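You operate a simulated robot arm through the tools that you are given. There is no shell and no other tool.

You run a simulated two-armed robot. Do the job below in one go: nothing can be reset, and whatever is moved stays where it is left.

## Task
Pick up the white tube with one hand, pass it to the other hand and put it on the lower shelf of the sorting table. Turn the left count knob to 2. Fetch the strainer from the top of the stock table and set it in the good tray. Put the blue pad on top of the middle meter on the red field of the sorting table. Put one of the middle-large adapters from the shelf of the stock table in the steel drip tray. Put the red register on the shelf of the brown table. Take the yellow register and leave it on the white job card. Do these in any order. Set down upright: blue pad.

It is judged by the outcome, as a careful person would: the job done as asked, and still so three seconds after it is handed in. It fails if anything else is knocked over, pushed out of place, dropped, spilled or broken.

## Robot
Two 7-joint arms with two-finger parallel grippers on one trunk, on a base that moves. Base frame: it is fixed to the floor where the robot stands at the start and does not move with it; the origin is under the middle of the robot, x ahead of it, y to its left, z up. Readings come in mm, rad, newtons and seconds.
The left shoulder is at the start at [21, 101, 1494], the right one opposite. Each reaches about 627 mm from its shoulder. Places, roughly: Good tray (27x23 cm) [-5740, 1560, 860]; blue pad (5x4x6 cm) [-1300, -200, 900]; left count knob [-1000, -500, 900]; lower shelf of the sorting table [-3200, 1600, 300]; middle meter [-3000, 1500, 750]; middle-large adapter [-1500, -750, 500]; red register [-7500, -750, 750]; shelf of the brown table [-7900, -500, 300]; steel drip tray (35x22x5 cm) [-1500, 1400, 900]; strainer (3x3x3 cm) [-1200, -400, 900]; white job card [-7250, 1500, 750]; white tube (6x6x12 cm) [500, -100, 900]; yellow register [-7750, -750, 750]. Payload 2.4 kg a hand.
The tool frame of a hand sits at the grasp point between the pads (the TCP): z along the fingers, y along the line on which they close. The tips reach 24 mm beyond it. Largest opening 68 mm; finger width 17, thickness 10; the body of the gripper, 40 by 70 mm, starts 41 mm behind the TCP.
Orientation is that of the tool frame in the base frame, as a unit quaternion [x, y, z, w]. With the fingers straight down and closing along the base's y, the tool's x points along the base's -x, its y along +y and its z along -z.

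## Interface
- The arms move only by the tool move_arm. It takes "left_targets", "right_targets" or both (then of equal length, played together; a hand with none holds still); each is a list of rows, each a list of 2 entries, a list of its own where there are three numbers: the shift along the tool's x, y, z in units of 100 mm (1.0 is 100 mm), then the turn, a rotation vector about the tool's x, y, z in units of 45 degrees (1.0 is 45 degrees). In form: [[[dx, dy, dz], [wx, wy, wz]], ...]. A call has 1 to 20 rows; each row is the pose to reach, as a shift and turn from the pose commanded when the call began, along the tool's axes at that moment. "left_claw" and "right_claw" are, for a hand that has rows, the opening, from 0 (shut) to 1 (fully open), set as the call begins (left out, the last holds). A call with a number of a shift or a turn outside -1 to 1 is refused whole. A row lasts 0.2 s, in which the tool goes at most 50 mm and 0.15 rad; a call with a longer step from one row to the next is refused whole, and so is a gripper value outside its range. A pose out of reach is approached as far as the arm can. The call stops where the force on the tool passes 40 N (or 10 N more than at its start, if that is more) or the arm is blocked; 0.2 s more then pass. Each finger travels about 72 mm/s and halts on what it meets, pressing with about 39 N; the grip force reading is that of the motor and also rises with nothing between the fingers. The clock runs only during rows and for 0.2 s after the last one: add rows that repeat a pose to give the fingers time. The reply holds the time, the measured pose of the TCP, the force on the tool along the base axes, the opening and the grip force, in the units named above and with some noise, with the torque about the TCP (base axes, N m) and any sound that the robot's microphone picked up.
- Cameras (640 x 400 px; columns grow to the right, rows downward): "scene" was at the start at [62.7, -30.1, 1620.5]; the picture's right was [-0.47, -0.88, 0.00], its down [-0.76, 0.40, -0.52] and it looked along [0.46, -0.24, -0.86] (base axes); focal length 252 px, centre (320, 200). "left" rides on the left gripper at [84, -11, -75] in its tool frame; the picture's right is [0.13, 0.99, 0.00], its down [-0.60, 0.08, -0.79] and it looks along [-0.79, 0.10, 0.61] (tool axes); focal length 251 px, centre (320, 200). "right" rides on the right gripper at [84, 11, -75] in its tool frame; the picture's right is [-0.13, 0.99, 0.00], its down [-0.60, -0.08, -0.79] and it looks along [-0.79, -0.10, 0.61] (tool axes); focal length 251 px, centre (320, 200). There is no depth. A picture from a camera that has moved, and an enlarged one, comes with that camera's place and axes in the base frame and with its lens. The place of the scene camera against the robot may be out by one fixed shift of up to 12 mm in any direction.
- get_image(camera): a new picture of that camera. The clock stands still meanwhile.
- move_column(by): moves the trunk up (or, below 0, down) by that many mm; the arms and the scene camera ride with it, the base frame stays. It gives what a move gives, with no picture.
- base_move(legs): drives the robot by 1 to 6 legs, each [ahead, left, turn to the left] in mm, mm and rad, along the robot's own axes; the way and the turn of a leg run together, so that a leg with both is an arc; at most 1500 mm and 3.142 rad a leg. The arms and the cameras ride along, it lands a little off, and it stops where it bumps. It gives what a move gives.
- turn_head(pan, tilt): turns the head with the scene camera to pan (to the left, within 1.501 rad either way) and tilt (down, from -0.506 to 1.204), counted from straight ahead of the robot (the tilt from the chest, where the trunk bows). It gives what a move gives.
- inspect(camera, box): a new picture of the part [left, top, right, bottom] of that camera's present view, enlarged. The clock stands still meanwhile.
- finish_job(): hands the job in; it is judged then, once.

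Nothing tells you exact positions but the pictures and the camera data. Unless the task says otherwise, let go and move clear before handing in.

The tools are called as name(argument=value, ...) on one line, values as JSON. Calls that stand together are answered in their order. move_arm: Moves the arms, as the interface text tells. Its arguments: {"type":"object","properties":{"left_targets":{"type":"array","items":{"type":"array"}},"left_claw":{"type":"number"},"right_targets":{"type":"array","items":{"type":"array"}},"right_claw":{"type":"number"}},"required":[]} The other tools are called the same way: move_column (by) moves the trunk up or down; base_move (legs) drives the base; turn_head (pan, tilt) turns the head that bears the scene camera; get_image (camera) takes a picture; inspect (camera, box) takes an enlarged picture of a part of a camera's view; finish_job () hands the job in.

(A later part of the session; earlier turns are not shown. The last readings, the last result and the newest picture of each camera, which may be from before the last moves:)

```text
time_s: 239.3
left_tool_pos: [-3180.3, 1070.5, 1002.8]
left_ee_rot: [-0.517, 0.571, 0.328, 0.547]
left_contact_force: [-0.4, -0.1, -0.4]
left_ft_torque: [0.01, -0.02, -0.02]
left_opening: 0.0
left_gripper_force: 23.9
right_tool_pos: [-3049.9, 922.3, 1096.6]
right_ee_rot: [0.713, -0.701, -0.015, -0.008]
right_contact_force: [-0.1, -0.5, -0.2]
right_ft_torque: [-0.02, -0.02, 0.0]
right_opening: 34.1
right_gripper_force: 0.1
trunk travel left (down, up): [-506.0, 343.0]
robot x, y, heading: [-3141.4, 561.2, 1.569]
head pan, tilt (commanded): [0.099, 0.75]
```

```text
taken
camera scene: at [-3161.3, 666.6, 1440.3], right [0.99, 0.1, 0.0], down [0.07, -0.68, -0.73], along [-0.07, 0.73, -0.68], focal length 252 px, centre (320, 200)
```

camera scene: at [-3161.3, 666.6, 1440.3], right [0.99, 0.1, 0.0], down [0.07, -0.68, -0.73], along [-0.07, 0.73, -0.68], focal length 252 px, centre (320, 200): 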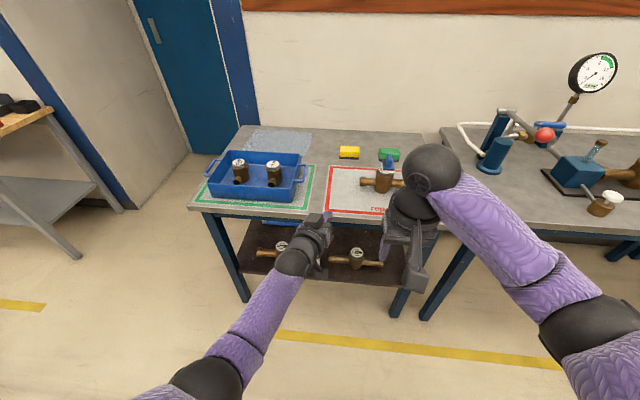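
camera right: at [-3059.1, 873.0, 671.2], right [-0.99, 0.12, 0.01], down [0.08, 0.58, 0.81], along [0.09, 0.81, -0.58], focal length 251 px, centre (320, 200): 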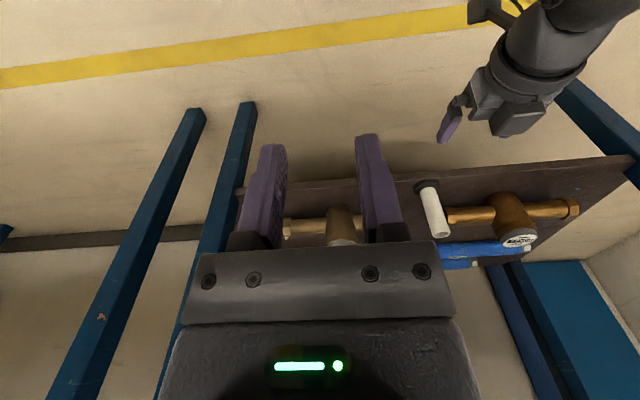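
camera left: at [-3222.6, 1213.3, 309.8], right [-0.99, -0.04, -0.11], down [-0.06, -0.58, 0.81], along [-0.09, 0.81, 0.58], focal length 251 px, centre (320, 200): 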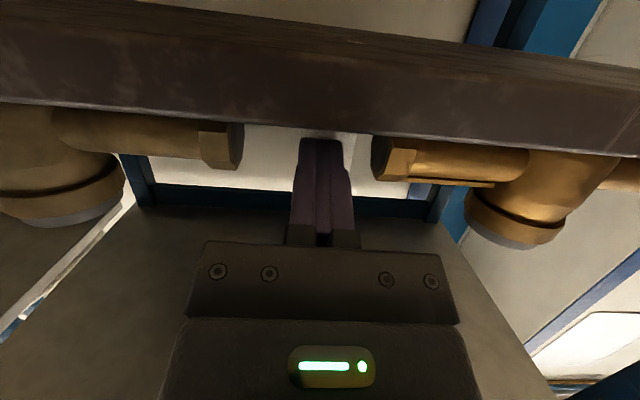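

I now re-pose the left hand towards fingers-down with its camera to the back-left, pulling it in a little.

move_arm(left_targets=[[[-0.04, 0.04, -0.1], [0.02, 0.13, 0.05]], [[-0.08, 0.08, -0.2], [0.04, 0.26, 0.105]], [[-0.12, 0.12, -0.3], [0.06, 0.4, 0.16]], [[-0.16, 0.17, -0.4], [0.08, 0.53, 0.215]], [[-0.2, 0.21, -0.5], [0.1, 0.66, 0.27]], [[-0.245, 0.257, -0.607], [0.12, 0.79, 0.32]], [[-0.245, 0.257, -0.607], [0.131, 0.886, 0.364]], [[-0.245, 0.257, -0.607], [0.131, 0.886, 0.364]]], left_claw=1)

get_image(camera="scene")

```text
time_s: 241.1
left_tool_pos: [-3226.8, 1024.8, 1034.0]
left_ee_rot: [-0.484, 0.805, 0.177, 0.295]
left_contact_force: [-0.3, 0.1, 0.2]
left_ft_torque: [0.02, 0.01, -0.02]
left_opening: 68.0
left_gripper_force: 0.0
right_tool_pos: [-3050.3, 923.4, 1097.2]
right_ee_rot: [0.713, -0.701, -0.016, -0.007]
right_contact_force: [-0.8, -0.4, 0.3]
right_ft_torque: [-0.01, -0.02, 0.01]
right_opening: 34.1
right_gripper_force: 0.0
trunk travel left (down, up): [-506.0, 343.0]
robot x, y, heading: [-3146.3, 559.0, 1.568]
head pan, tilt (commanded): [0.099, 0.75]
```

```text
taken
camera scene: at [-3161.4, 666.5, 1440.3], right [0.99, 0.1, 0.0], down [0.07, -0.68, -0.73], along [-0.07, 0.73, -0.68], focal length 252 px, centre (320, 200)
```

scene: 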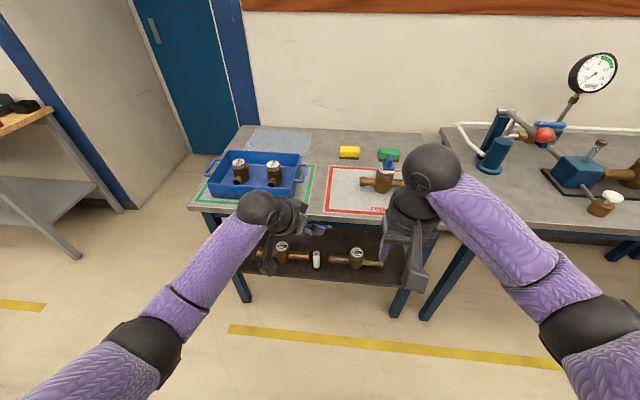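

Good. I finish the second half of that turn.

move_arm(left_targets=[[[0.06, 0.01, -0.05], [0.02, 0.13, 0.05]], [[0.12, 0.02, -0.1], [0.04, 0.26, 0.105]], [[0.18, 0.04, -0.15], [0.06, 0.4, 0.16]], [[0.25, 0.05, -0.2], [0.08, 0.53, 0.215]], [[0.31, 0.06, -0.26], [0.1, 0.66, 0.27]], [[0.378, 0.078, -0.319], [0.12, 0.79, 0.32]], [[0.378, 0.078, -0.319], [0.131, 0.886, 0.364]], [[0.378, 0.078, -0.319], [0.131, 0.886, 0.364]]])

get_image(camera="scene")

```text
time_s: 242.9
left_tool_pos: [-3255.6, 984.6, 1033.3]
left_ee_rot: [-0.382, 0.924, 0.0, -0.001]
left_contact_force: [-0.9, 0.1, 0.3]
left_ft_torque: [-0.01, -0.05, -0.02]
left_opening: 68.0
left_gripper_force: 0.1
right_tool_pos: [-3048.1, 924.7, 1097.0]
right_ee_rot: [0.712, -0.702, -0.015, -0.008]
right_contact_force: [0.5, 0.6, 0.6]
right_ft_torque: [-0.01, 0.05, -0.02]
right_opening: 33.9
right_gripper_force: 0.1
trunk travel left (down, up): [-506.0, 343.0]
robot x, y, heading: [-3142.0, 560.9, 1.571]
head pan, tilt (commanded): [0.099, 0.75]
```

```text
taken
camera scene: at [-3161.4, 666.5, 1440.3], right [0.99, 0.1, 0.0], down [0.07, -0.68, -0.73], along [-0.07, 0.73, -0.68], focal length 252 px, centre (320, 200)
```

scene: 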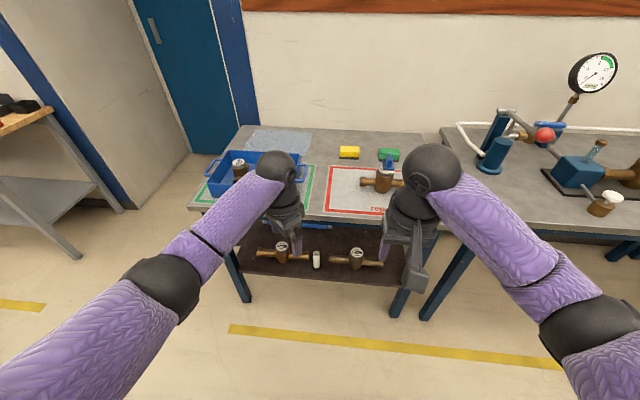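

Both arms are in a good carrying pose. I drive back along the aisle to the stock table and face it from a distance to read its shelf.

base_move(legs=[[0, 0, -1.5708], [1500, 0, 0], [520, 0, 0], [0, 0, -1.5708]])

move_column(by=-250)

turn_head(pan=0.0, tilt=0.6)

get_image(camera="scene")

```text
time_s: 260.6
left_tool_pos: [-1004.0, 165.6, 1034.3]
left_ee_rot: [0.923, 0.385, 0.001, 0.001]
left_contact_force: [0.1, -0.6, 0.0]
left_ft_torque: [0.02, 0.03, 0.03]
left_opening: 67.8
left_gripper_force: 0.0
right_tool_pos: [-1209.4, 227.0, 1096.1]
right_ee_rot: [0.699, 0.715, -0.007, 0.015]
right_contact_force: [0.4, -0.3, -0.7]
right_ft_torque: [0.06, 0.0, 0.04]
right_opening: 34.2
right_gripper_force: 0.1
trunk travel left (down, up): [-506.0, 343.0]
robot x, y, heading: [-1117.8, 588.0, -1.56]
head pan, tilt (commanded): [0.099, 0.75]
```

```text
time_s: 263.2
left_tool_pos: [-1003.0, 166.4, 783.0]
left_ee_rot: [0.923, 0.385, 0.001, 0.0]
left_contact_force: [0.2, -0.4, 0.0]
left_ft_torque: [0.05, -0.01, -0.01]
left_opening: 67.6
left_gripper_force: 0.0
right_tool_pos: [-1208.8, 226.4, 846.9]
right_ee_rot: [0.699, 0.715, -0.008, 0.017]
right_contact_force: [0.3, 0.8, 0.5]
right_ft_torque: [0.01, -0.02, 0.0]
right_opening: 34.2
right_gripper_force: 0.0
trunk travel left (down, up): [-256.0, 593.0]
robot x, y, heading: [-1115.7, 587.9, -1.559]
head pan, tilt (commanded): [0.099, 0.75]
```

```text
time_s: 263.9
left_tool_pos: [-1002.1, 167.0, 782.3]
left_ee_rot: [0.923, 0.385, 0.001, 0.001]
left_contact_force: [0.3, -0.2, -0.4]
left_ft_torque: [0.0, 0.01, -0.01]
left_opening: 68.0
left_gripper_force: 0.1
right_tool_pos: [-1208.4, 226.3, 846.6]
right_ee_rot: [0.699, 0.715, -0.008, 0.016]
right_contact_force: [0.1, -0.5, 0.6]
right_ft_torque: [0.01, 0.01, 0.04]
right_opening: 33.8
right_gripper_force: 0.0
trunk travel left (down, up): [-256.0, 593.0]
robot x, y, heading: [-1115.3, 586.2, -1.562]
head pan, tilt (commanded): [0.0, 0.6]
```

```text
taken
camera scene: at [-1124.0, 442.6, 1201.1], right [-1.0, -0.01, 0.0], down [0.0, 0.57, -0.82], along [0.01, -0.82, -0.57], focal length 252 px, centre (320, 200)
```

scene: 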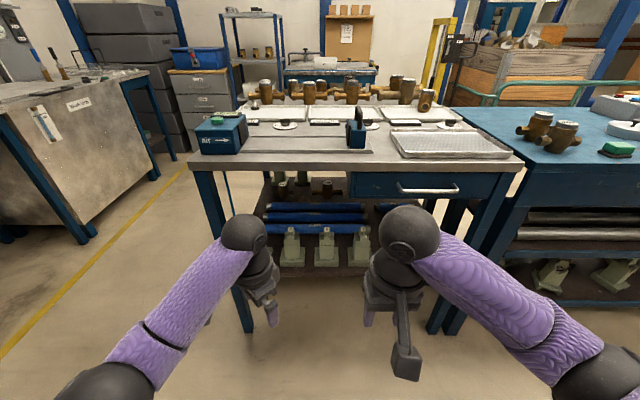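

Under the table top I see a drawer and a shelf with blue tubes and green adapters. I go lower and zoom in.

move_column(by=-200)

turn_head(pan=0.0, tilt=0.45)

get_image(camera="scene")

inspect(camera="scene", box=[220, 150, 480, 310])

```text
time_s: 265.2
left_tool_pos: [-1002.8, 165.9, 667.7]
left_ee_rot: [0.924, 0.383, -0.002, -0.001]
left_contact_force: [-7.6, -8.6, -10.8]
left_ft_torque: [-0.28, 0.05, 0.18]
left_opening: 67.9
left_gripper_force: 0.0
right_tool_pos: [-1210.2, 227.9, 731.3]
right_ee_rot: [0.699, 0.715, -0.004, 0.012]
right_contact_force: [0.2, -0.2, 0.1]
right_ft_torque: [-0.03, 0.02, 0.01]
right_opening: 33.9
right_gripper_force: 0.0
trunk travel left (down, up): [-144.0, 705.0]
robot x, y, heading: [-1117.6, 589.6, -1.562]
head pan, tilt (commanded): [0.0, 0.6]
stopped: the force on the tool passed its limit at 56 N (the readings are from after the stop); the commanded pose is now the measured one
```

```text
time_s: 265.9
left_tool_pos: [-1004.0, 165.6, 667.6]
left_ee_rot: [0.924, 0.383, -0.002, -0.001]
left_contact_force: [-12.3, -15.2, -15.5]
left_ft_torque: [-0.17, -0.03, 0.13]
left_opening: 67.8
left_gripper_force: 0.1
right_tool_pos: [-1208.2, 226.8, 733.1]
right_ee_rot: [0.699, 0.715, -0.005, 0.013]
right_contact_force: [-0.4, 0.2, 0.6]
right_ft_torque: [-0.02, 0.06, 0.01]
right_opening: 33.9
right_gripper_force: 0.1
trunk travel left (down, up): [-144.0, 705.0]
robot x, y, heading: [-1116.6, 589.1, -1.556]
head pan, tilt (commanded): [0.0, 0.45]
```

```text
taken
camera scene: at [-1123.8, 408.9, 1100.3], right [-1.0, -0.01, 0.0], down [0.0, 0.44, -0.9], along [0.01, -0.9, -0.44], focal length 252 px, centre (320, 200)
```

scene: 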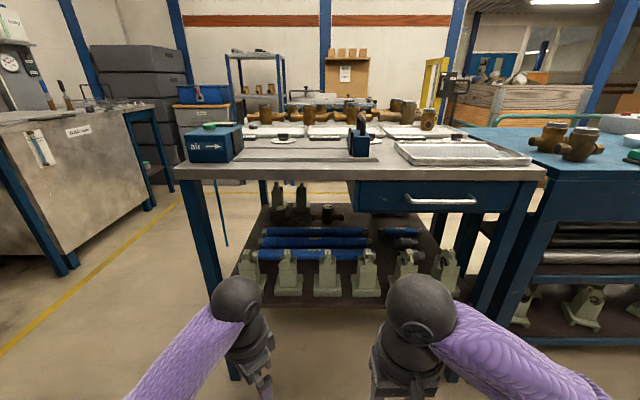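

```text
2.46 times, centred on (350, 230) of scene
camera zoom: at [-1123.8, 408.9, 1100.3], right [-1.0, -0.01, 0.0], down [0.0, 0.44, -0.9], along [0.01, -0.9, -0.44], focal length 620 px, centre (246, 126)
```

zoom: 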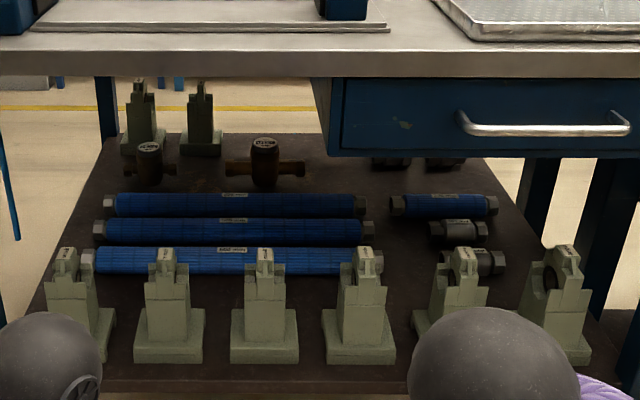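

The green stands carry labels, and two dark fittings sit far back under the drawer side, which matches the adapter's listed place, so I'll approach those from behind the table later. First the strainer: I raise the trunk and pitch the right hand's fingers forward 45 degrees for the deep reach.

move_column(by=260)

move_arm(right_targets=[[[0, 0, 0], [0, -0.15, 0]], [[0, 0, 0], [0, -0.3, 0]], [[0, 0, 0], [0, -0.45, 0]], [[0, 0, 0], [0, -0.6, 0]], [[0, 0, 0], [0, -0.75, 0]], [[0, 0, 0], [0, -0.9, 0]], [[0, 0, 0], [0, -1.0, 0]], [[0, 0, 0], [0, -1.0, 0]]], right_claw=1)

turn_head(pan=0.0, tilt=0.8)

get_image(camera="scene")

```text
time_s: 268.5
left_tool_pos: [-1003.1, 166.3, 927.7]
left_ee_rot: [0.924, 0.382, -0.001, -0.001]
left_contact_force: [-0.8, -0.4, -0.5]
left_ft_torque: [0.01, -0.03, 0.05]
left_opening: 67.8
left_gripper_force: 0.1
right_tool_pos: [-1209.1, 226.5, 991.5]
right_ee_rot: [0.699, 0.715, -0.005, 0.012]
right_contact_force: [-0.1, -0.6, 1.4]
right_ft_torque: [-0.02, -0.02, 0.01]
right_opening: 33.8
right_gripper_force: 0.0
trunk travel left (down, up): [-404.0, 445.0]
robot x, y, heading: [-1111.9, 589.2, -1.567]
head pan, tilt (commanded): [0.0, 0.45]
```

```text
time_s: 270.3
left_tool_pos: [-1003.5, 165.6, 927.7]
left_ee_rot: [0.924, 0.383, -0.001, -0.001]
left_contact_force: [0.7, 0.3, -0.5]
left_ft_torque: [0.0, 0.02, 0.02]
left_opening: 67.9
left_gripper_force: 0.1
right_tool_pos: [-1208.8, 227.2, 992.4]
right_ee_rot: [0.643, 0.656, -0.272, 0.286]
right_contact_force: [0.5, 0.6, 0.0]
right_ft_torque: [0.03, 0.0, 0.02]
right_opening: 67.9
right_gripper_force: 0.1
trunk travel left (down, up): [-404.0, 445.0]
robot x, y, heading: [-1118.1, 586.2, -1.561]
head pan, tilt (commanded): [0.0, 0.45]
```

```text
time_s: 271.2
left_tool_pos: [-1002.7, 164.2, 927.1]
left_ee_rot: [0.924, 0.382, -0.002, 0.0]
left_contact_force: [0.3, 0.1, 0.0]
left_ft_torque: [0.0, 0.0, -0.02]
left_opening: 67.8
left_gripper_force: 0.1
right_tool_pos: [-1209.7, 225.8, 991.6]
right_ee_rot: [0.644, 0.656, -0.272, 0.285]
right_contact_force: [0.0, -0.3, -0.4]
right_ft_torque: [0.01, -0.03, 0.03]
right_opening: 68.0
right_gripper_force: 0.1
trunk travel left (down, up): [-404.0, 445.0]
robot x, y, heading: [-1115.3, 586.7, -1.56]
head pan, tilt (commanded): [0.0, 0.799]
```

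```text
taken
camera scene: at [-1124.4, 477.6, 1334.0], right [-1.0, -0.01, 0.0], down [-0.01, 0.72, -0.7], along [0.01, -0.7, -0.72], focal length 252 px, centre (320, 200)
```

scene: 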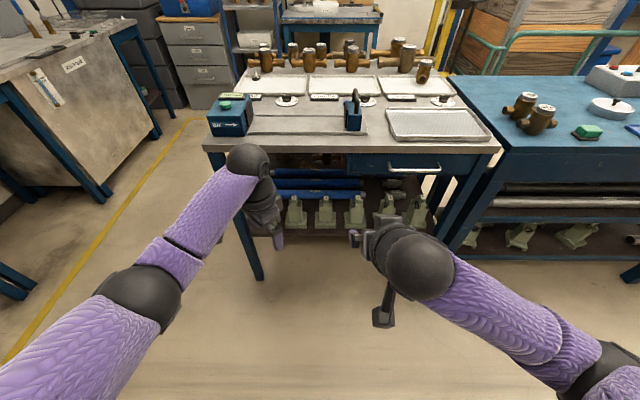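

I raise and pull back the left hand so it clears the table when I drive closer.

move_arm(left_targets=[[[0.05, -0.05, -0.2], [0, 0, 0]], [[0.1, -0.1, -0.4], [0, 0, 0]], [[0.2, -0.2, -0.6], [0, 0, 0]], [[0.3, -0.3, -0.8], [0, 0, 0]], [[0.3, -0.3, -0.95], [0, 0, 0]], [[0.3, -0.3, -0.95], [0, 0, 0]]])

base_move(legs=[[300, 0, 0]])

get_image(camera="right")

get_image(camera="scene")

```text
time_s: 271.8
left_tool_pos: [-1004.8, 174.9, 961.9]
left_ee_rot: [0.925, 0.379, -0.007, 0.004]
left_contact_force: [-0.8, -2.4, -1.8]
left_ft_torque: [0.01, 0.09, -0.09]
left_opening: 68.1
left_gripper_force: 0.1
right_tool_pos: [-1209.5, 226.4, 990.5]
right_ee_rot: [0.644, 0.656, -0.272, 0.284]
right_contact_force: [0.3, -0.3, 1.0]
right_ft_torque: [-0.01, 0.05, 0.02]
right_opening: 68.0
right_gripper_force: 0.0
trunk travel left (down, up): [-404.0, 445.0]
robot x, y, heading: [-1115.2, 589.1, -1.563]
head pan, tilt (commanded): [0.0, 0.799]
stopped in row 2 (left hand): the force on the tool passed its limit at 77 N (the readings are from after the stop); the commanded pose is now the measured one
```

```text
time_s: 273.8
left_tool_pos: [-1001.8, -125.7, 962.7]
left_ee_rot: [0.925, 0.379, -0.007, 0.003]
left_contact_force: [-1.1, -2.2, -1.6]
left_ft_torque: [0.01, -0.04, 0.05]
left_opening: 68.2
left_gripper_force: 0.1
right_tool_pos: [-1206.3, -74.4, 991.5]
right_ee_rot: [0.644, 0.656, -0.272, 0.284]
right_contact_force: [0.3, -0.7, -0.1]
right_ft_torque: [-0.02, 0.01, -0.02]
right_opening: 68.2
right_gripper_force: 0.0
trunk travel left (down, up): [-404.0, 445.0]
robot x, y, heading: [-1114.7, 288.5, -1.562]
head pan, tilt (commanded): [0.0, 0.799]
```

```text
taken
camera right: at [-1198.9, 38.1, 982.9], right [0.99, -0.07, 0.1], down [-0.09, 0.15, 0.98], along [-0.08, -0.99, 0.15], focal length 251 px, centre (320, 200)
```

right: 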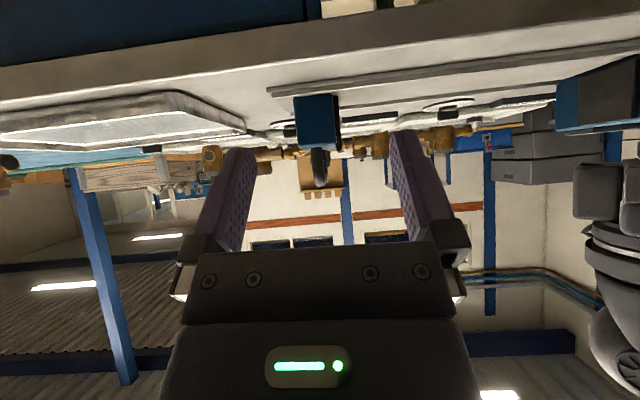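

```text
taken
camera scene: at [-1121.7, 176.8, 1333.9], right [-1.0, -0.01, 0.0], down [-0.01, 0.72, -0.7], along [0.01, -0.7, -0.72], focal length 252 px, centre (320, 200)
```

scene: 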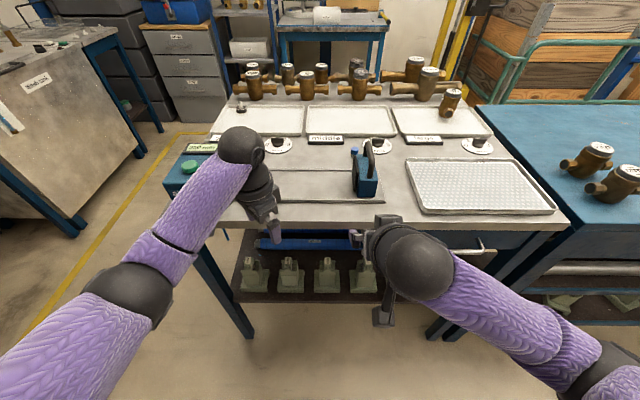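

I need the left hand higher before going closer. I pitch its fingers forward 45 degrees too, which frees its forearm, and then raise it.

move_arm(left_targets=[[[0, 0, 0.05], [0, -0.15, 0]], [[0, 0, 0.05], [0, -0.3, 0]], [[0, 0, 0], [0, -0.45, 0]], [[0, 0, -0.1], [0, -0.6, 0]], [[0, 0, -0.25], [0, -0.75, 0]], [[0, 0, -0.45], [0, -0.9, 0]], [[0, 0, -0.65], [0, -1.0, 0]], [[0, 0, -0.85], [0, -1.0, 0]], [[0, 0, -0.85], [0, -1.0, 0]]])

get_image(camera="scene")

```text
time_s: 275.8
left_tool_pos: [-1001.6, -123.2, 1046.5]
left_ee_rot: [0.852, 0.348, -0.361, 0.148]
left_contact_force: [-0.7, 0.3, -1.3]
left_ft_torque: [0.02, 0.02, 0.0]
left_opening: 68.0
left_gripper_force: 0.1
right_tool_pos: [-1205.9, -73.7, 992.3]
right_ee_rot: [0.643, 0.656, -0.272, 0.286]
right_contact_force: [-0.8, -0.3, 0.0]
right_ft_torque: [0.01, 0.01, 0.01]
right_opening: 68.0
right_gripper_force: 0.0
trunk travel left (down, up): [-404.0, 445.0]
robot x, y, heading: [-1113.1, 286.0, -1.563]
head pan, tilt (commanded): [0.0, 0.799]
```

```text
taken
camera scene: at [-1121.6, 177.2, 1333.9], right [-1.0, -0.01, 0.0], down [-0.01, 0.72, -0.7], along [0.01, -0.7, -0.72], focal length 252 px, centre (320, 200)
```

scene: 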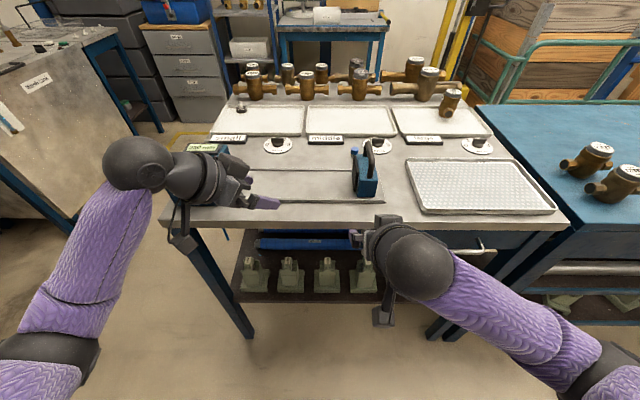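

The left arm is free now. I raise it a bit more and turn the right hand 45 degrees so it will come at the strainer diagonally, past the sealer.

move_arm(left_targets=[[[-0.15, 0, -0.14], [0, 0, 0]], [[-0.3, 0, -0.28], [0, 0, 0]], [[-0.45, 0, -0.42], [0, 0, 0]], [[-0.574, 0, -0.555], [0, 0, 0]], [[-0.574, 0, -0.555], [0, 0, 0]], [[-0.574, 0, -0.555], [0, 0, 0]], [[-0.574, 0, -0.555], [0, 0, 0]], [[-0.574, 0, -0.555], [0, 0, 0]]], right_targets=[[[0, 0, 0], [-0.1, 0, -0.095]], [[0, 0, 0], [-0.2, 0, -0.19]], [[0, 0, 0], [-0.31, 0.005, -0.29]], [[0, 0, 0], [-0.41, 0.006, -0.39]], [[0, 0, 0], [-0.51, 0.008, -0.485]], [[0, 0, 0], [-0.62, 0.01, -0.585]], [[0, 0, 0], [-0.725, 0.011, -0.687]], [[0, 0, 0], [-0.725, 0.011, -0.687]]])

move_arm(right_targets=[[[0, 0, -0.05], [0, 0.1, 0]], [[0, 0, -0.1], [0, 0.22, 0]], [[0, 0, -0.1], [0, 0.333, 0]], [[0, 0, -0.1], [0, 0.333, 0]]])

get_image(camera="scene")

```text
time_s: 277.6
left_tool_pos: [-1001.1, -124.2, 1127.0]
left_ee_rot: [0.852, 0.349, -0.361, 0.149]
left_contact_force: [0.8, -0.2, -0.2]
left_ft_torque: [0.02, -0.02, 0.0]
left_opening: 67.9
left_gripper_force: 0.2
right_tool_pos: [-1205.8, -74.3, 991.4]
right_ee_rot: [0.344, 0.852, -0.142, 0.367]
right_contact_force: [-0.1, 0.1, 0.6]
right_ft_torque: [-0.02, -0.01, -0.03]
right_opening: 67.9
right_gripper_force: 0.0
trunk travel left (down, up): [-404.0, 445.0]
robot x, y, heading: [-1117.7, 288.2, -1.556]
head pan, tilt (commanded): [0.0, 0.799]
```

```text
time_s: 278.6
left_tool_pos: [-1001.3, -124.6, 1126.0]
left_ee_rot: [0.852, 0.348, -0.362, 0.148]
left_contact_force: [-0.6, 0.2, -1.0]
left_ft_torque: [0.04, 0.03, 0.01]
left_opening: 67.9
left_gripper_force: 0.1
right_tool_pos: [-1211.9, -70.1, 998.9]
right_ee_rot: [0.36, 0.893, -0.095, 0.253]
right_contact_force: [0.4, -0.8, -0.3]
right_ft_torque: [0.0, -0.02, -0.04]
right_opening: 68.1
right_gripper_force: 0.0
trunk travel left (down, up): [-404.0, 445.0]
robot x, y, heading: [-1117.3, 287.5, -1.561]
head pan, tilt (commanded): [0.0, 0.799]
```

```text
taken
camera scene: at [-1121.7, 177.1, 1333.9], right [-1.0, -0.01, 0.0], down [-0.01, 0.72, -0.7], along [0.01, -0.7, -0.72], focal length 252 px, centre (320, 200)
```

scene: 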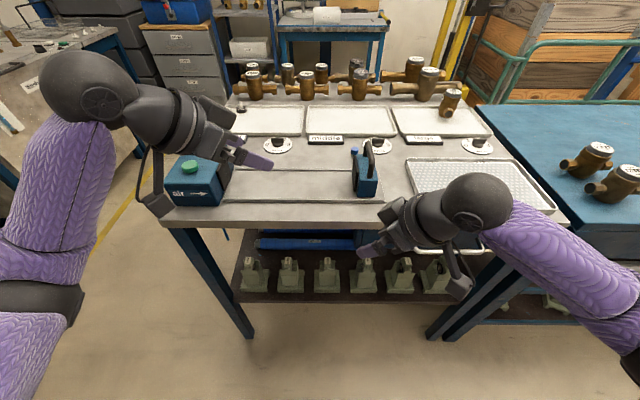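

I zoom on the strainer to locate it precisely.

inspect(camera="scene", box=[320, 120, 400, 200])

get_image(camera="right")

```text
5.00 times, centred on (360, 160) of scene
camera zoom: at [-1121.7, 177.1, 1333.9], right [-1.0, -0.01, 0.0], down [-0.01, 0.72, -0.7], along [0.01, -0.7, -0.72], focal length 1259 px, centre (120, 400)
```

zoom: 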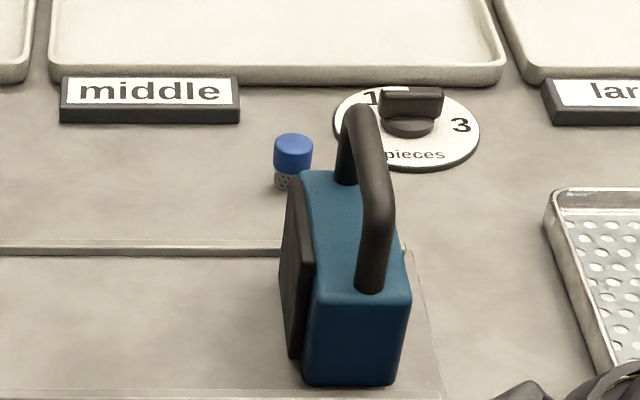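

```text
taken
camera right: at [-1285.6, 15.6, 1019.3], right [0.76, 0.64, 0.08], down [0.01, -0.14, 0.99], along [0.64, -0.76, -0.11], focal length 251 px, centre (320, 200)
```

right: 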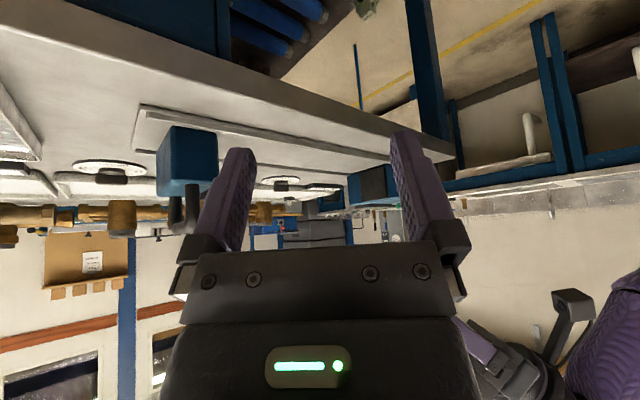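

The strainer stands at about (-1209, -424), just behind the sealer. I raise the right hand 100 mm to pass over the sealer, then drive 195 mm closer.

move_arm(right_targets=[[[-0.13, 0, -0.21], [0, 0, 0]], [[-0.26, 0, -0.42], [0, 0, 0]], [[-0.39, 0, -0.64], [0, 0, 0]], [[-0.52, 0.01, -0.854], [0, 0, 0]], [[-0.52, 0.01, -0.854], [0, 0, 0]]], right_claw=0.7)

base_move(legs=[[195, 0, 0]])

turn_head(pan=-0.1, tilt=0.95)

get_image(camera="scene")

get_image(camera="right")

```text
time_s: 279.8
left_tool_pos: [-1001.1, -123.9, 1126.5]
left_ee_rot: [0.853, 0.348, -0.36, 0.148]
left_contact_force: [0.3, -0.2, -0.3]
left_ft_torque: [0.02, -0.04, 0.01]
left_opening: 68.0
left_gripper_force: 0.0
right_tool_pos: [-1211.0, -69.7, 1099.4]
right_ee_rot: [0.36, 0.893, -0.096, 0.254]
right_contact_force: [0.6, 0.0, 0.4]
right_ft_torque: [0.03, -0.01, 0.0]
right_opening: 47.4
right_gripper_force: 0.1
trunk travel left (down, up): [-404.0, 445.0]
robot x, y, heading: [-1115.4, 289.3, -1.563]
head pan, tilt (commanded): [0.0, 0.799]
```

```text
time_s: 281.4
left_tool_pos: [-1000.9, -322.6, 1126.2]
left_ee_rot: [0.853, 0.347, -0.361, 0.148]
left_contact_force: [0.4, -0.4, 0.0]
left_ft_torque: [0.03, -0.02, -0.02]
left_opening: 67.9
left_gripper_force: 0.0
right_tool_pos: [-1209.9, -267.0, 1098.9]
right_ee_rot: [0.362, 0.892, -0.095, 0.253]
right_contact_force: [-0.8, 0.4, -1.0]
right_ft_torque: [0.0, 0.01, 0.03]
right_opening: 47.6
right_gripper_force: 0.1
trunk travel left (down, up): [-404.0, 445.0]
robot x, y, heading: [-1116.3, 91.4, -1.564]
head pan, tilt (commanded): [0.0, 0.799]
```

```text
time_s: 282.1
left_tool_pos: [-1000.1, -320.8, 1127.7]
left_ee_rot: [0.853, 0.347, -0.361, 0.148]
left_contact_force: [0.3, 0.1, 0.0]
left_ft_torque: [0.01, 0.03, 0.0]
left_opening: 67.7
left_gripper_force: 0.0
right_tool_pos: [-1211.5, -264.7, 1098.7]
right_ee_rot: [0.361, 0.892, -0.095, 0.253]
right_contact_force: [1.1, 0.4, -0.1]
right_ft_torque: [0.0, 0.0, 0.04]
right_opening: 47.6
right_gripper_force: 0.1
trunk travel left (down, up): [-404.0, 445.0]
robot x, y, heading: [-1108.4, 91.9, -1.565]
head pan, tilt (commanded): [-0.099, 0.949]
```

```text
taken
camera scene: at [-1127.6, -11.1, 1322.4], right [-1.0, 0.09, 0.0], down [0.07, 0.81, -0.58], along [-0.05, -0.58, -0.81], focal length 252 px, centre (320, 200)
```

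scene: 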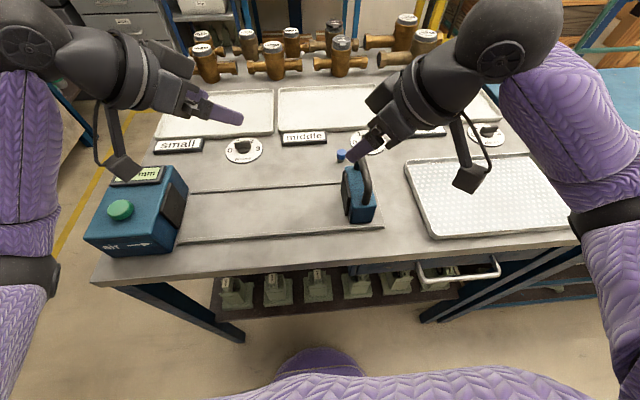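

```text
taken
camera right: at [-1284.2, -181.1, 1119.2], right [0.77, 0.64, 0.08], down [0.01, -0.14, 0.99], along [0.64, -0.76, -0.11], focal length 251 px, centre (320, 200)
```

right: 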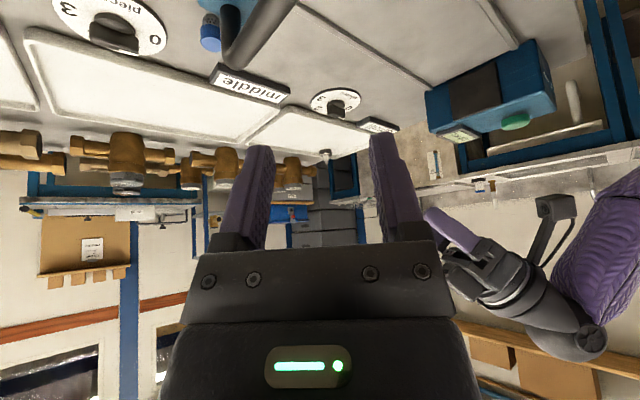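

The strainer reads (-1209, -424) in both views. I carry the right hand forward above the sealer, then begin to descend behind it.

move_arm(right_targets=[[[-0.19, -0.25, 0.11], [0, 0, 0]], [[-0.37, -0.49, 0.22], [0, 0, 0]], [[-0.558, -0.736, 0.33], [0, 0, 0]], [[-0.558, -0.736, 0.33], [0, 0, 0]]])

move_arm(right_targets=[[[-0.01, -0.13, 0.23], [0, 0, 0]], [[-0.015, -0.27, 0.47], [0, 0, 0]], [[-0.018, -0.409, 0.708], [0, 0, 0]], [[-0.018, -0.409, 0.708], [0, 0, 0]]])

get_image(camera="right")

inspect(camera="scene", box=[280, 100, 440, 240])

```text
time_s: 283.1
left_tool_pos: [-1000.4, -321.3, 1127.2]
left_ee_rot: [0.852, 0.348, -0.361, 0.148]
left_contact_force: [0.4, -0.7, 0.5]
left_ft_torque: [0.01, -0.01, 0.0]
left_opening: 67.9
left_gripper_force: 0.2
right_tool_pos: [-1214.3, -363.4, 1098.0]
right_ee_rot: [0.361, 0.892, -0.096, 0.254]
right_contact_force: [-0.2, -0.5, 0.3]
right_ft_torque: [-0.03, 0.03, -0.02]
right_opening: 47.8
right_gripper_force: 0.1
trunk travel left (down, up): [-404.0, 445.0]
robot x, y, heading: [-1113.0, 90.0, -1.566]
head pan, tilt (commanded): [-0.099, 0.949]
```

```text
time_s: 284.1
left_tool_pos: [-999.4, -322.1, 1127.2]
left_ee_rot: [0.853, 0.347, -0.362, 0.147]
left_contact_force: [0.3, 0.0, -0.6]
left_ft_torque: [-0.01, -0.01, -0.04]
left_opening: 67.9
left_gripper_force: 0.0
right_tool_pos: [-1215.1, -420.2, 1038.2]
right_ee_rot: [0.361, 0.893, -0.095, 0.253]
right_contact_force: [-0.6, -0.3, 0.0]
right_ft_torque: [0.02, 0.0, -0.01]
right_opening: 47.7
right_gripper_force: 0.0
trunk travel left (down, up): [-404.0, 445.0]
robot x, y, heading: [-1110.0, 89.9, -1.561]
head pan, tilt (commanded): [-0.099, 0.949]
```

```text
taken
camera right: at [-1288.3, -334.8, 1059.2], right [0.77, 0.64, 0.08], down [0.01, -0.14, 0.99], along [0.64, -0.76, -0.11], focal length 251 px, centre (320, 200)
```

right: 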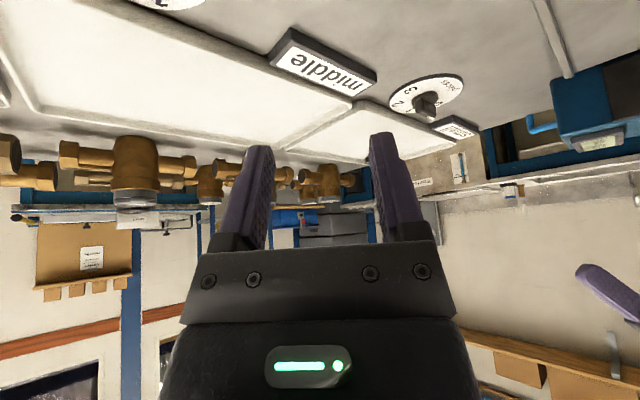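

```text
2.86 times, centred on (360, 170) of scene
camera zoom: at [-1127.6, -11.1, 1322.4], right [-1.0, 0.09, 0.0], down [0.08, 0.81, -0.58], along [-0.05, -0.58, -0.81], focal length 720 px, centre (206, 286)
```

zoom: 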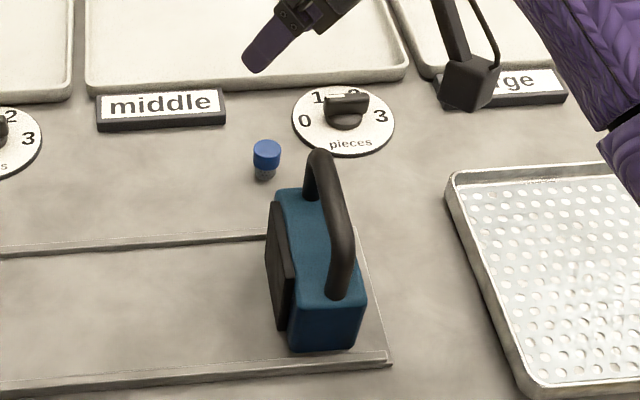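

I lower 70 mm and look through the right camera again.

move_arm(right_targets=[[[0.12, 0, 0.2], [0, 0, 0]], [[0.24, 0, 0.4], [0, 0, 0]], [[0.364, -0.01, 0.6], [0, 0, 0]], [[0.364, -0.01, 0.6], [0, 0, 0]]])

get_image(camera="right")

inspect(camera="scene", box=[280, 100, 440, 240])

```text
time_s: 285.1
left_tool_pos: [-999.3, -322.8, 1127.0]
left_ee_rot: [0.853, 0.347, -0.361, 0.148]
left_contact_force: [0.4, -0.6, -0.4]
left_ft_torque: [-0.01, -0.01, 0.0]
left_opening: 67.9
left_gripper_force: 0.0
right_tool_pos: [-1215.1, -417.6, 969.2]
right_ee_rot: [0.361, 0.892, -0.096, 0.253]
right_contact_force: [0.5, 0.2, 0.6]
right_ft_torque: [0.01, -0.01, 0.03]
right_opening: 47.7
right_gripper_force: 0.1
trunk travel left (down, up): [-404.0, 445.0]
robot x, y, heading: [-1113.1, 87.9, -1.564]
head pan, tilt (commanded): [-0.099, 0.949]
```

```text
taken
camera right: at [-1288.6, -334.2, 988.9], right [0.77, 0.64, 0.08], down [0.01, -0.14, 0.99], along [0.64, -0.76, -0.11], focal length 251 px, centre (320, 200)
```

right: 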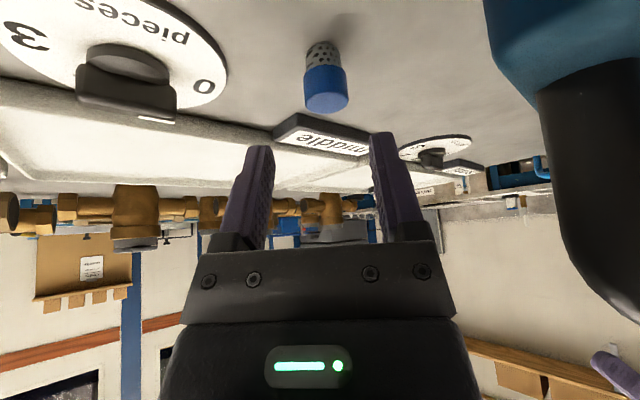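

```text
2.86 times, centred on (360, 170) of scene
camera zoom: at [-1127.6, -11.0, 1322.4], right [-1.0, 0.09, 0.0], down [0.08, 0.81, -0.58], along [-0.05, -0.58, -0.81], focal length 720 px, centre (206, 286)
```

zoom: 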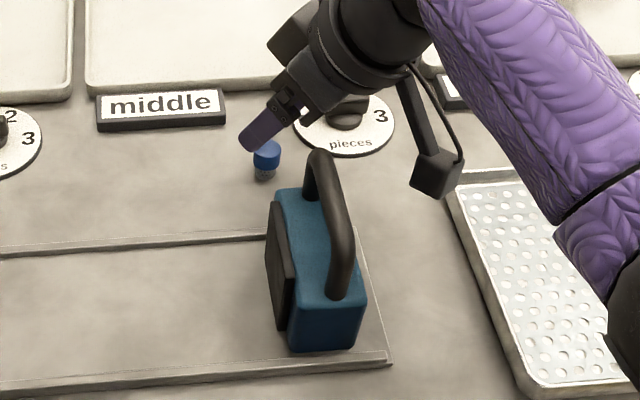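

The strainer is right between the fingers. I go down the last 40 mm slowly.

move_arm(right_targets=[[[0.075, 0, 0.11], [0, 0, 0]], [[0.15, 0.01, 0.22], [0, 0, 0]], [[0.2, 0.015, 0.29], [0, 0, 0]], [[0.222, 0.017, 0.322], [0, 0, 0]], [[0.222, 0.017, 0.322], [0, 0, 0]]])

get_image(camera="right")

inspect(camera="scene", box=[300, 110, 400, 200])

```text
time_s: 286.3
left_tool_pos: [-1000.5, -321.4, 1126.5]
left_ee_rot: [0.853, 0.347, -0.361, 0.148]
left_contact_force: [0.5, -0.5, 0.9]
left_ft_torque: [-0.01, -0.01, 0.0]
left_opening: 67.9
left_gripper_force: 0.0
right_tool_pos: [-1215.3, -416.3, 929.0]
right_ee_rot: [0.361, 0.892, -0.095, 0.253]
right_contact_force: [-1.0, 0.2, -0.2]
right_ft_torque: [0.02, 0.01, 0.02]
right_opening: 47.5
right_gripper_force: 0.3
trunk travel left (down, up): [-404.0, 445.0]
robot x, y, heading: [-1112.3, 90.4, -1.566]
head pan, tilt (commanded): [-0.099, 0.949]
```

```text
taken
camera right: at [-1288.4, -331.3, 950.0], right [0.77, 0.64, 0.08], down [0.01, -0.14, 0.99], along [0.64, -0.76, -0.11], focal length 251 px, centre (320, 200)
```

right: 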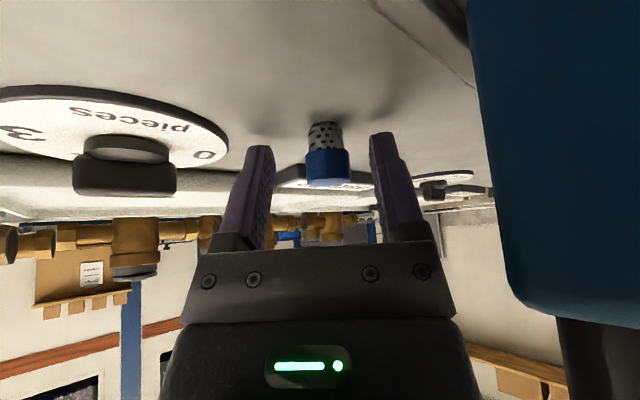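

```text
4.44 times, centred on (350, 155) of scene
camera zoom: at [-1127.6, -11.0, 1322.4], right [-1.0, 0.09, 0.0], down [0.08, 0.81, -0.58], along [-0.05, -0.58, -0.81], focal length 1120 px, centre (187, 400)
```

zoom: 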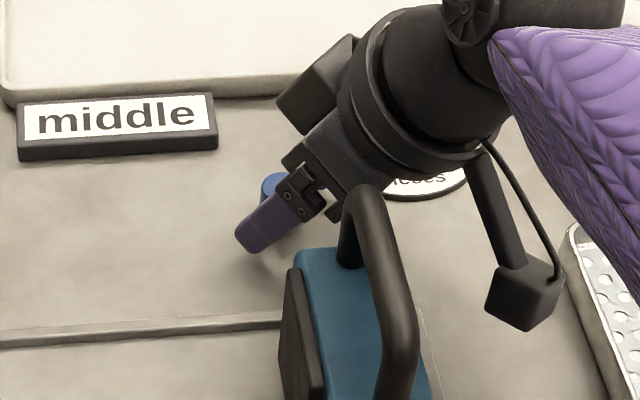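

The strainer is between the fingertips. I close the right hand.

move_arm(right_targets=[[[0, 0, 0], [0, 0, 0]], [[0, 0, 0], [0, 0, 0]], [[0, 0, 0], [0, 0, 0]], [[0, 0, 0], [0, 0, 0]]], right_claw=0)

get_image(camera="right")

```text
time_s: 287.3
left_tool_pos: [-1000.7, -321.2, 1125.8]
left_ee_rot: [0.853, 0.348, -0.36, 0.148]
left_contact_force: [0.6, -0.4, 0.5]
left_ft_torque: [-0.01, -0.02, -0.03]
left_opening: 68.0
left_gripper_force: 0.1
right_tool_pos: [-1216.7, -416.2, 928.5]
right_ee_rot: [0.361, 0.893, -0.096, 0.252]
right_contact_force: [0.8, 0.5, -0.2]
right_ft_torque: [0.0, 0.03, 0.02]
right_opening: 19.7
right_gripper_force: 37.3
trunk travel left (down, up): [-404.0, 445.0]
robot x, y, heading: [-1114.6, 89.8, -1.556]
head pan, tilt (commanded): [-0.099, 0.949]
```

```text
taken
camera right: at [-1288.4, -331.3, 950.2], right [0.77, 0.64, 0.08], down [0.01, -0.14, 0.99], along [0.64, -0.76, -0.11], focal length 251 px, centre (320, 200)
```

right: 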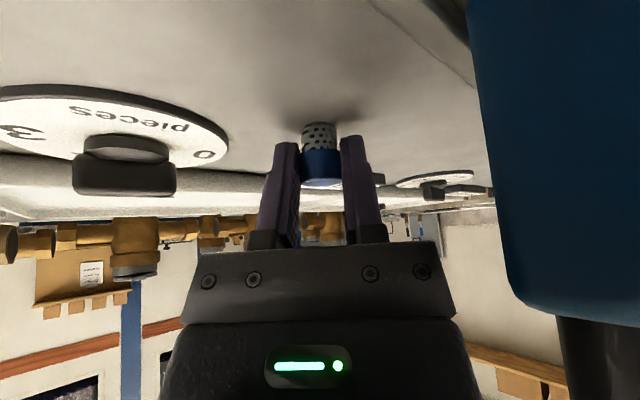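

Gripped (20 mm). I lift straight up 100 mm.

move_arm(right_targets=[[[-0.1, 0, -0.17], [0, 0, 0]], [[-0.21, 0, -0.34], [0, 0, 0]], [[-0.31, 0, -0.51], [0, 0, 0]], [[-0.42, 0.01, -0.68], [0, 0, 0]], [[-0.52, 0.01, -0.854], [0, 0, 0]], [[-0.52, 0.01, -0.854], [0, 0, 0]]])

move_arm(right_targets=[[[-0.1, 0, -0.17], [0, 0, 0]], [[-0.21, 0, -0.34], [0, 0, 0]], [[-0.31, 0, -0.51], [0, 0, 0]], [[-0.42, 0.01, -0.68], [0, 0, 0]], [[-0.42, 0.01, -0.68], [0, 0, 0]]])

get_image(camera="right")

get_image(camera="scene")

```text
time_s: 288.7
left_tool_pos: [-1000.4, -320.8, 1125.9]
left_ee_rot: [0.853, 0.348, -0.36, 0.148]
left_contact_force: [0.6, 0.7, 0.1]
left_ft_torque: [-0.01, 0.06, 0.01]
left_opening: 68.2
left_gripper_force: 0.0
right_tool_pos: [-1215.2, -415.4, 1030.9]
right_ee_rot: [0.36, 0.893, -0.095, 0.253]
right_contact_force: [-0.9, 0.0, 0.3]
right_ft_torque: [0.01, 0.01, 0.01]
right_opening: 19.6
right_gripper_force: 37.0
trunk travel left (down, up): [-404.0, 445.0]
robot x, y, heading: [-1113.4, 91.9, -1.558]
head pan, tilt (commanded): [-0.099, 0.949]
```

```text
time_s: 289.9
left_tool_pos: [-1000.6, -321.0, 1125.6]
left_ee_rot: [0.853, 0.348, -0.361, 0.147]
left_contact_force: [-0.6, 0.1, -0.1]
left_ft_torque: [0.0, -0.02, -0.03]
left_opening: 67.8
left_gripper_force: 0.0
right_tool_pos: [-1215.4, -416.5, 1110.2]
right_ee_rot: [0.36, 0.893, -0.095, 0.254]
right_contact_force: [-0.4, -0.1, -0.2]
right_ft_torque: [-0.01, 0.02, -0.01]
right_opening: 19.9
right_gripper_force: 37.1
trunk travel left (down, up): [-404.0, 445.0]
robot x, y, heading: [-1111.3, 91.5, -1.563]
head pan, tilt (commanded): [-0.099, 0.949]
```

```text
taken
camera right: at [-1288.9, -332.4, 1130.6], right [0.77, 0.64, 0.08], down [0.01, -0.14, 0.99], along [0.64, -0.76, -0.11], focal length 251 px, centre (320, 200)
```

right: 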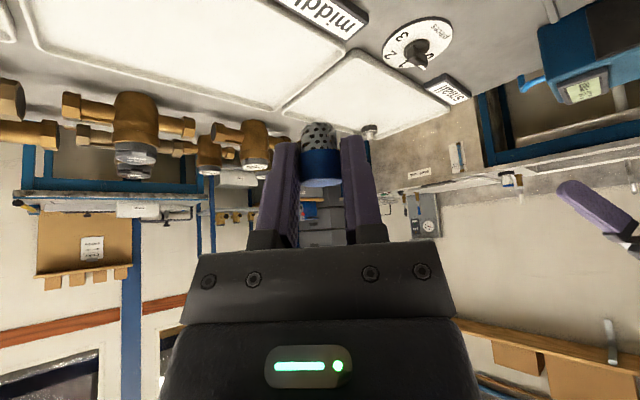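

```text
taken
camera scene: at [-1127.6, -11.1, 1322.4], right [-1.0, 0.09, 0.0], down [0.08, 0.81, -0.58], along [-0.05, -0.58, -0.81], focal length 252 px, centre (320, 200)
```

scene: 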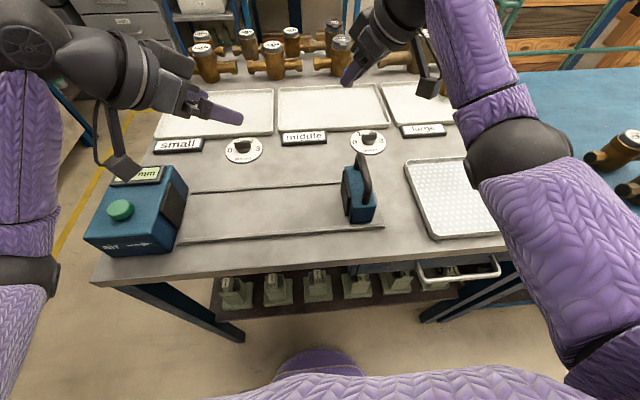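

The strainer is in the right hand. Now the left count knob: I zoom in to see where it points.

inspect(camera="scene", box=[210, 120, 290, 180])

inspect(camera="right", box=[370, 0, 470, 90])

inspect(camera="scene", box=[330, 120, 410, 180])

```text
6.67 times, centred on (250, 150) of scene
camera zoom: at [-1127.6, -11.1, 1322.4], right [-1.0, 0.09, 0.0], down [0.08, 0.81, -0.58], along [-0.05, -0.58, -0.81], focal length 1679 px, centre (787, 533)
```

zoom: 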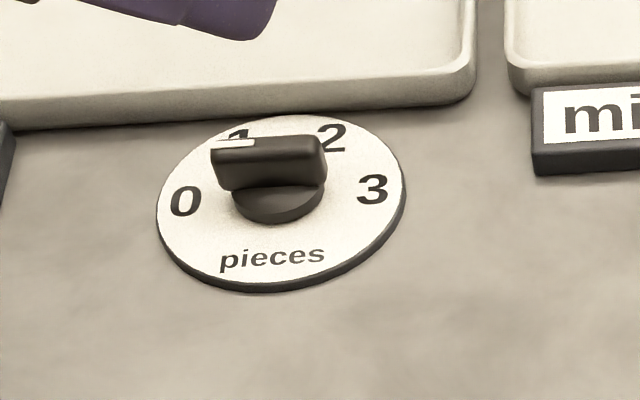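

```text
4.44 times, centred on (420, 45) of right
camera zoom: at [-1288.9, -332.4, 1130.6], right [0.77, 0.64, 0.08], down [0.01, -0.14, 0.99], along [0.64, -0.76, -0.11], focal length 1118 px, centre (-124, 889)
```

zoom: 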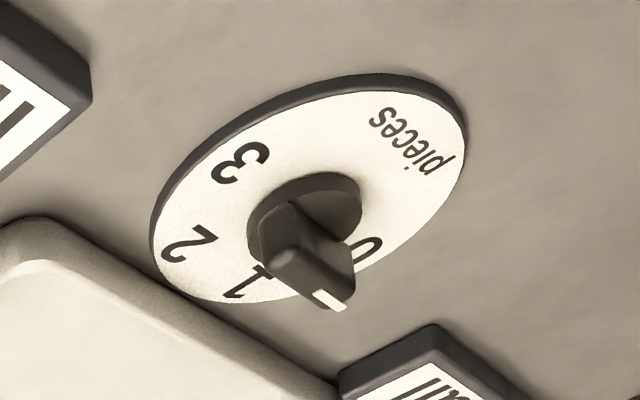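

```text
6.67 times, centred on (370, 150) of scene
camera zoom: at [-1127.6, -11.1, 1322.4], right [-1.0, 0.09, 0.0], down [0.08, 0.81, -0.58], along [-0.05, -0.58, -0.81], focal length 1679 px, centre (-13, 533)
```

zoom: 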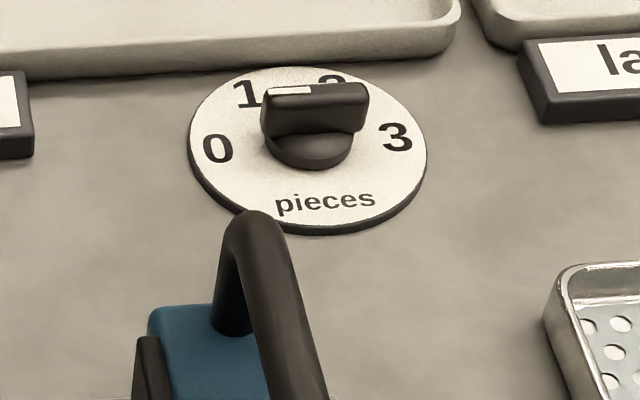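

The knob's bar has its white mark at the left end, pointing to 0; 2 lies about 110 degrees clockwise. I'll push the bar round with the closed left fingertips, so I first turn the left hand to point straight ahead.

move_arm(left_targets=[[[0, 0, 0], [-0.1, 0, -0.097]], [[0, 0, 0], [-0.2, 0, -0.194]], [[0, 0, 0], [-0.31, 0, -0.3]], [[0, 0, 0], [-0.41, 0, -0.4]], [[0, 0, 0], [-0.51, 0, -0.49]], [[0, 0, 0], [-0.62, 0, -0.6]], [[0, 0, 0], [-0.718, 0, -0.694]], [[0, 0, 0], [-0.718, 0, -0.694]]], left_claw=0)

get_image(camera="left")

get_image(camera="scene")

```text
time_s: 291.7
left_tool_pos: [-1000.6, -321.2, 1126.5]
left_ee_rot: [0.655, 0.648, -0.277, 0.275]
left_contact_force: [0.4, 0.0, -0.5]
left_ft_torque: [-0.05, -0.01, -0.01]
left_opening: 0.1
left_gripper_force: 23.3
right_tool_pos: [-1214.8, -417.6, 1111.5]
right_ee_rot: [0.362, 0.892, -0.096, 0.253]
right_contact_force: [-0.3, 0.0, 0.2]
right_ft_torque: [-0.03, 0.01, -0.01]
right_opening: 19.6
right_gripper_force: 37.3
trunk travel left (down, up): [-404.0, 445.0]
robot x, y, heading: [-1113.2, 88.7, -1.566]
head pan, tilt (commanded): [-0.099, 0.949]
```

```text
taken
camera left: at [-1009.2, -207.2, 1117.5], right [0.99, 0.08, -0.09], down [0.08, 0.15, 0.99], along [0.09, -0.99, 0.14], focal length 251 px, centre (320, 200)
```

left: 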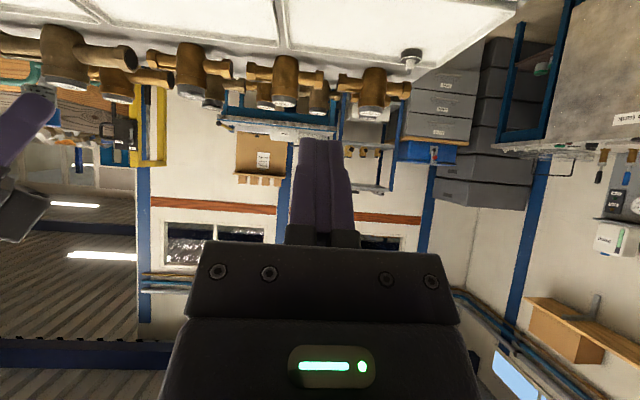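

```text
taken
camera scene: at [-1127.6, -11.1, 1322.4], right [-1.0, 0.09, 0.0], down [0.08, 0.81, -0.58], along [-0.05, -0.58, -0.81], focal length 252 px, centre (320, 200)
```

scene: 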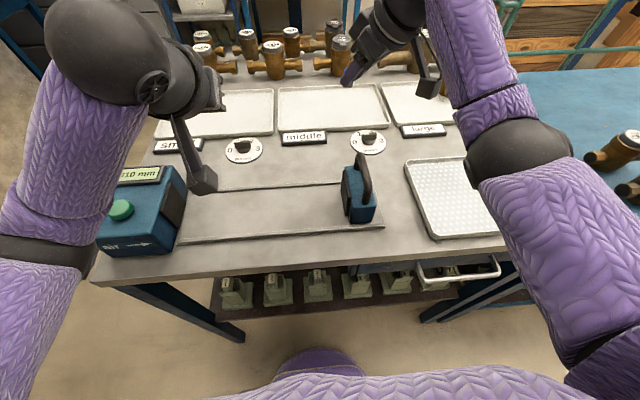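

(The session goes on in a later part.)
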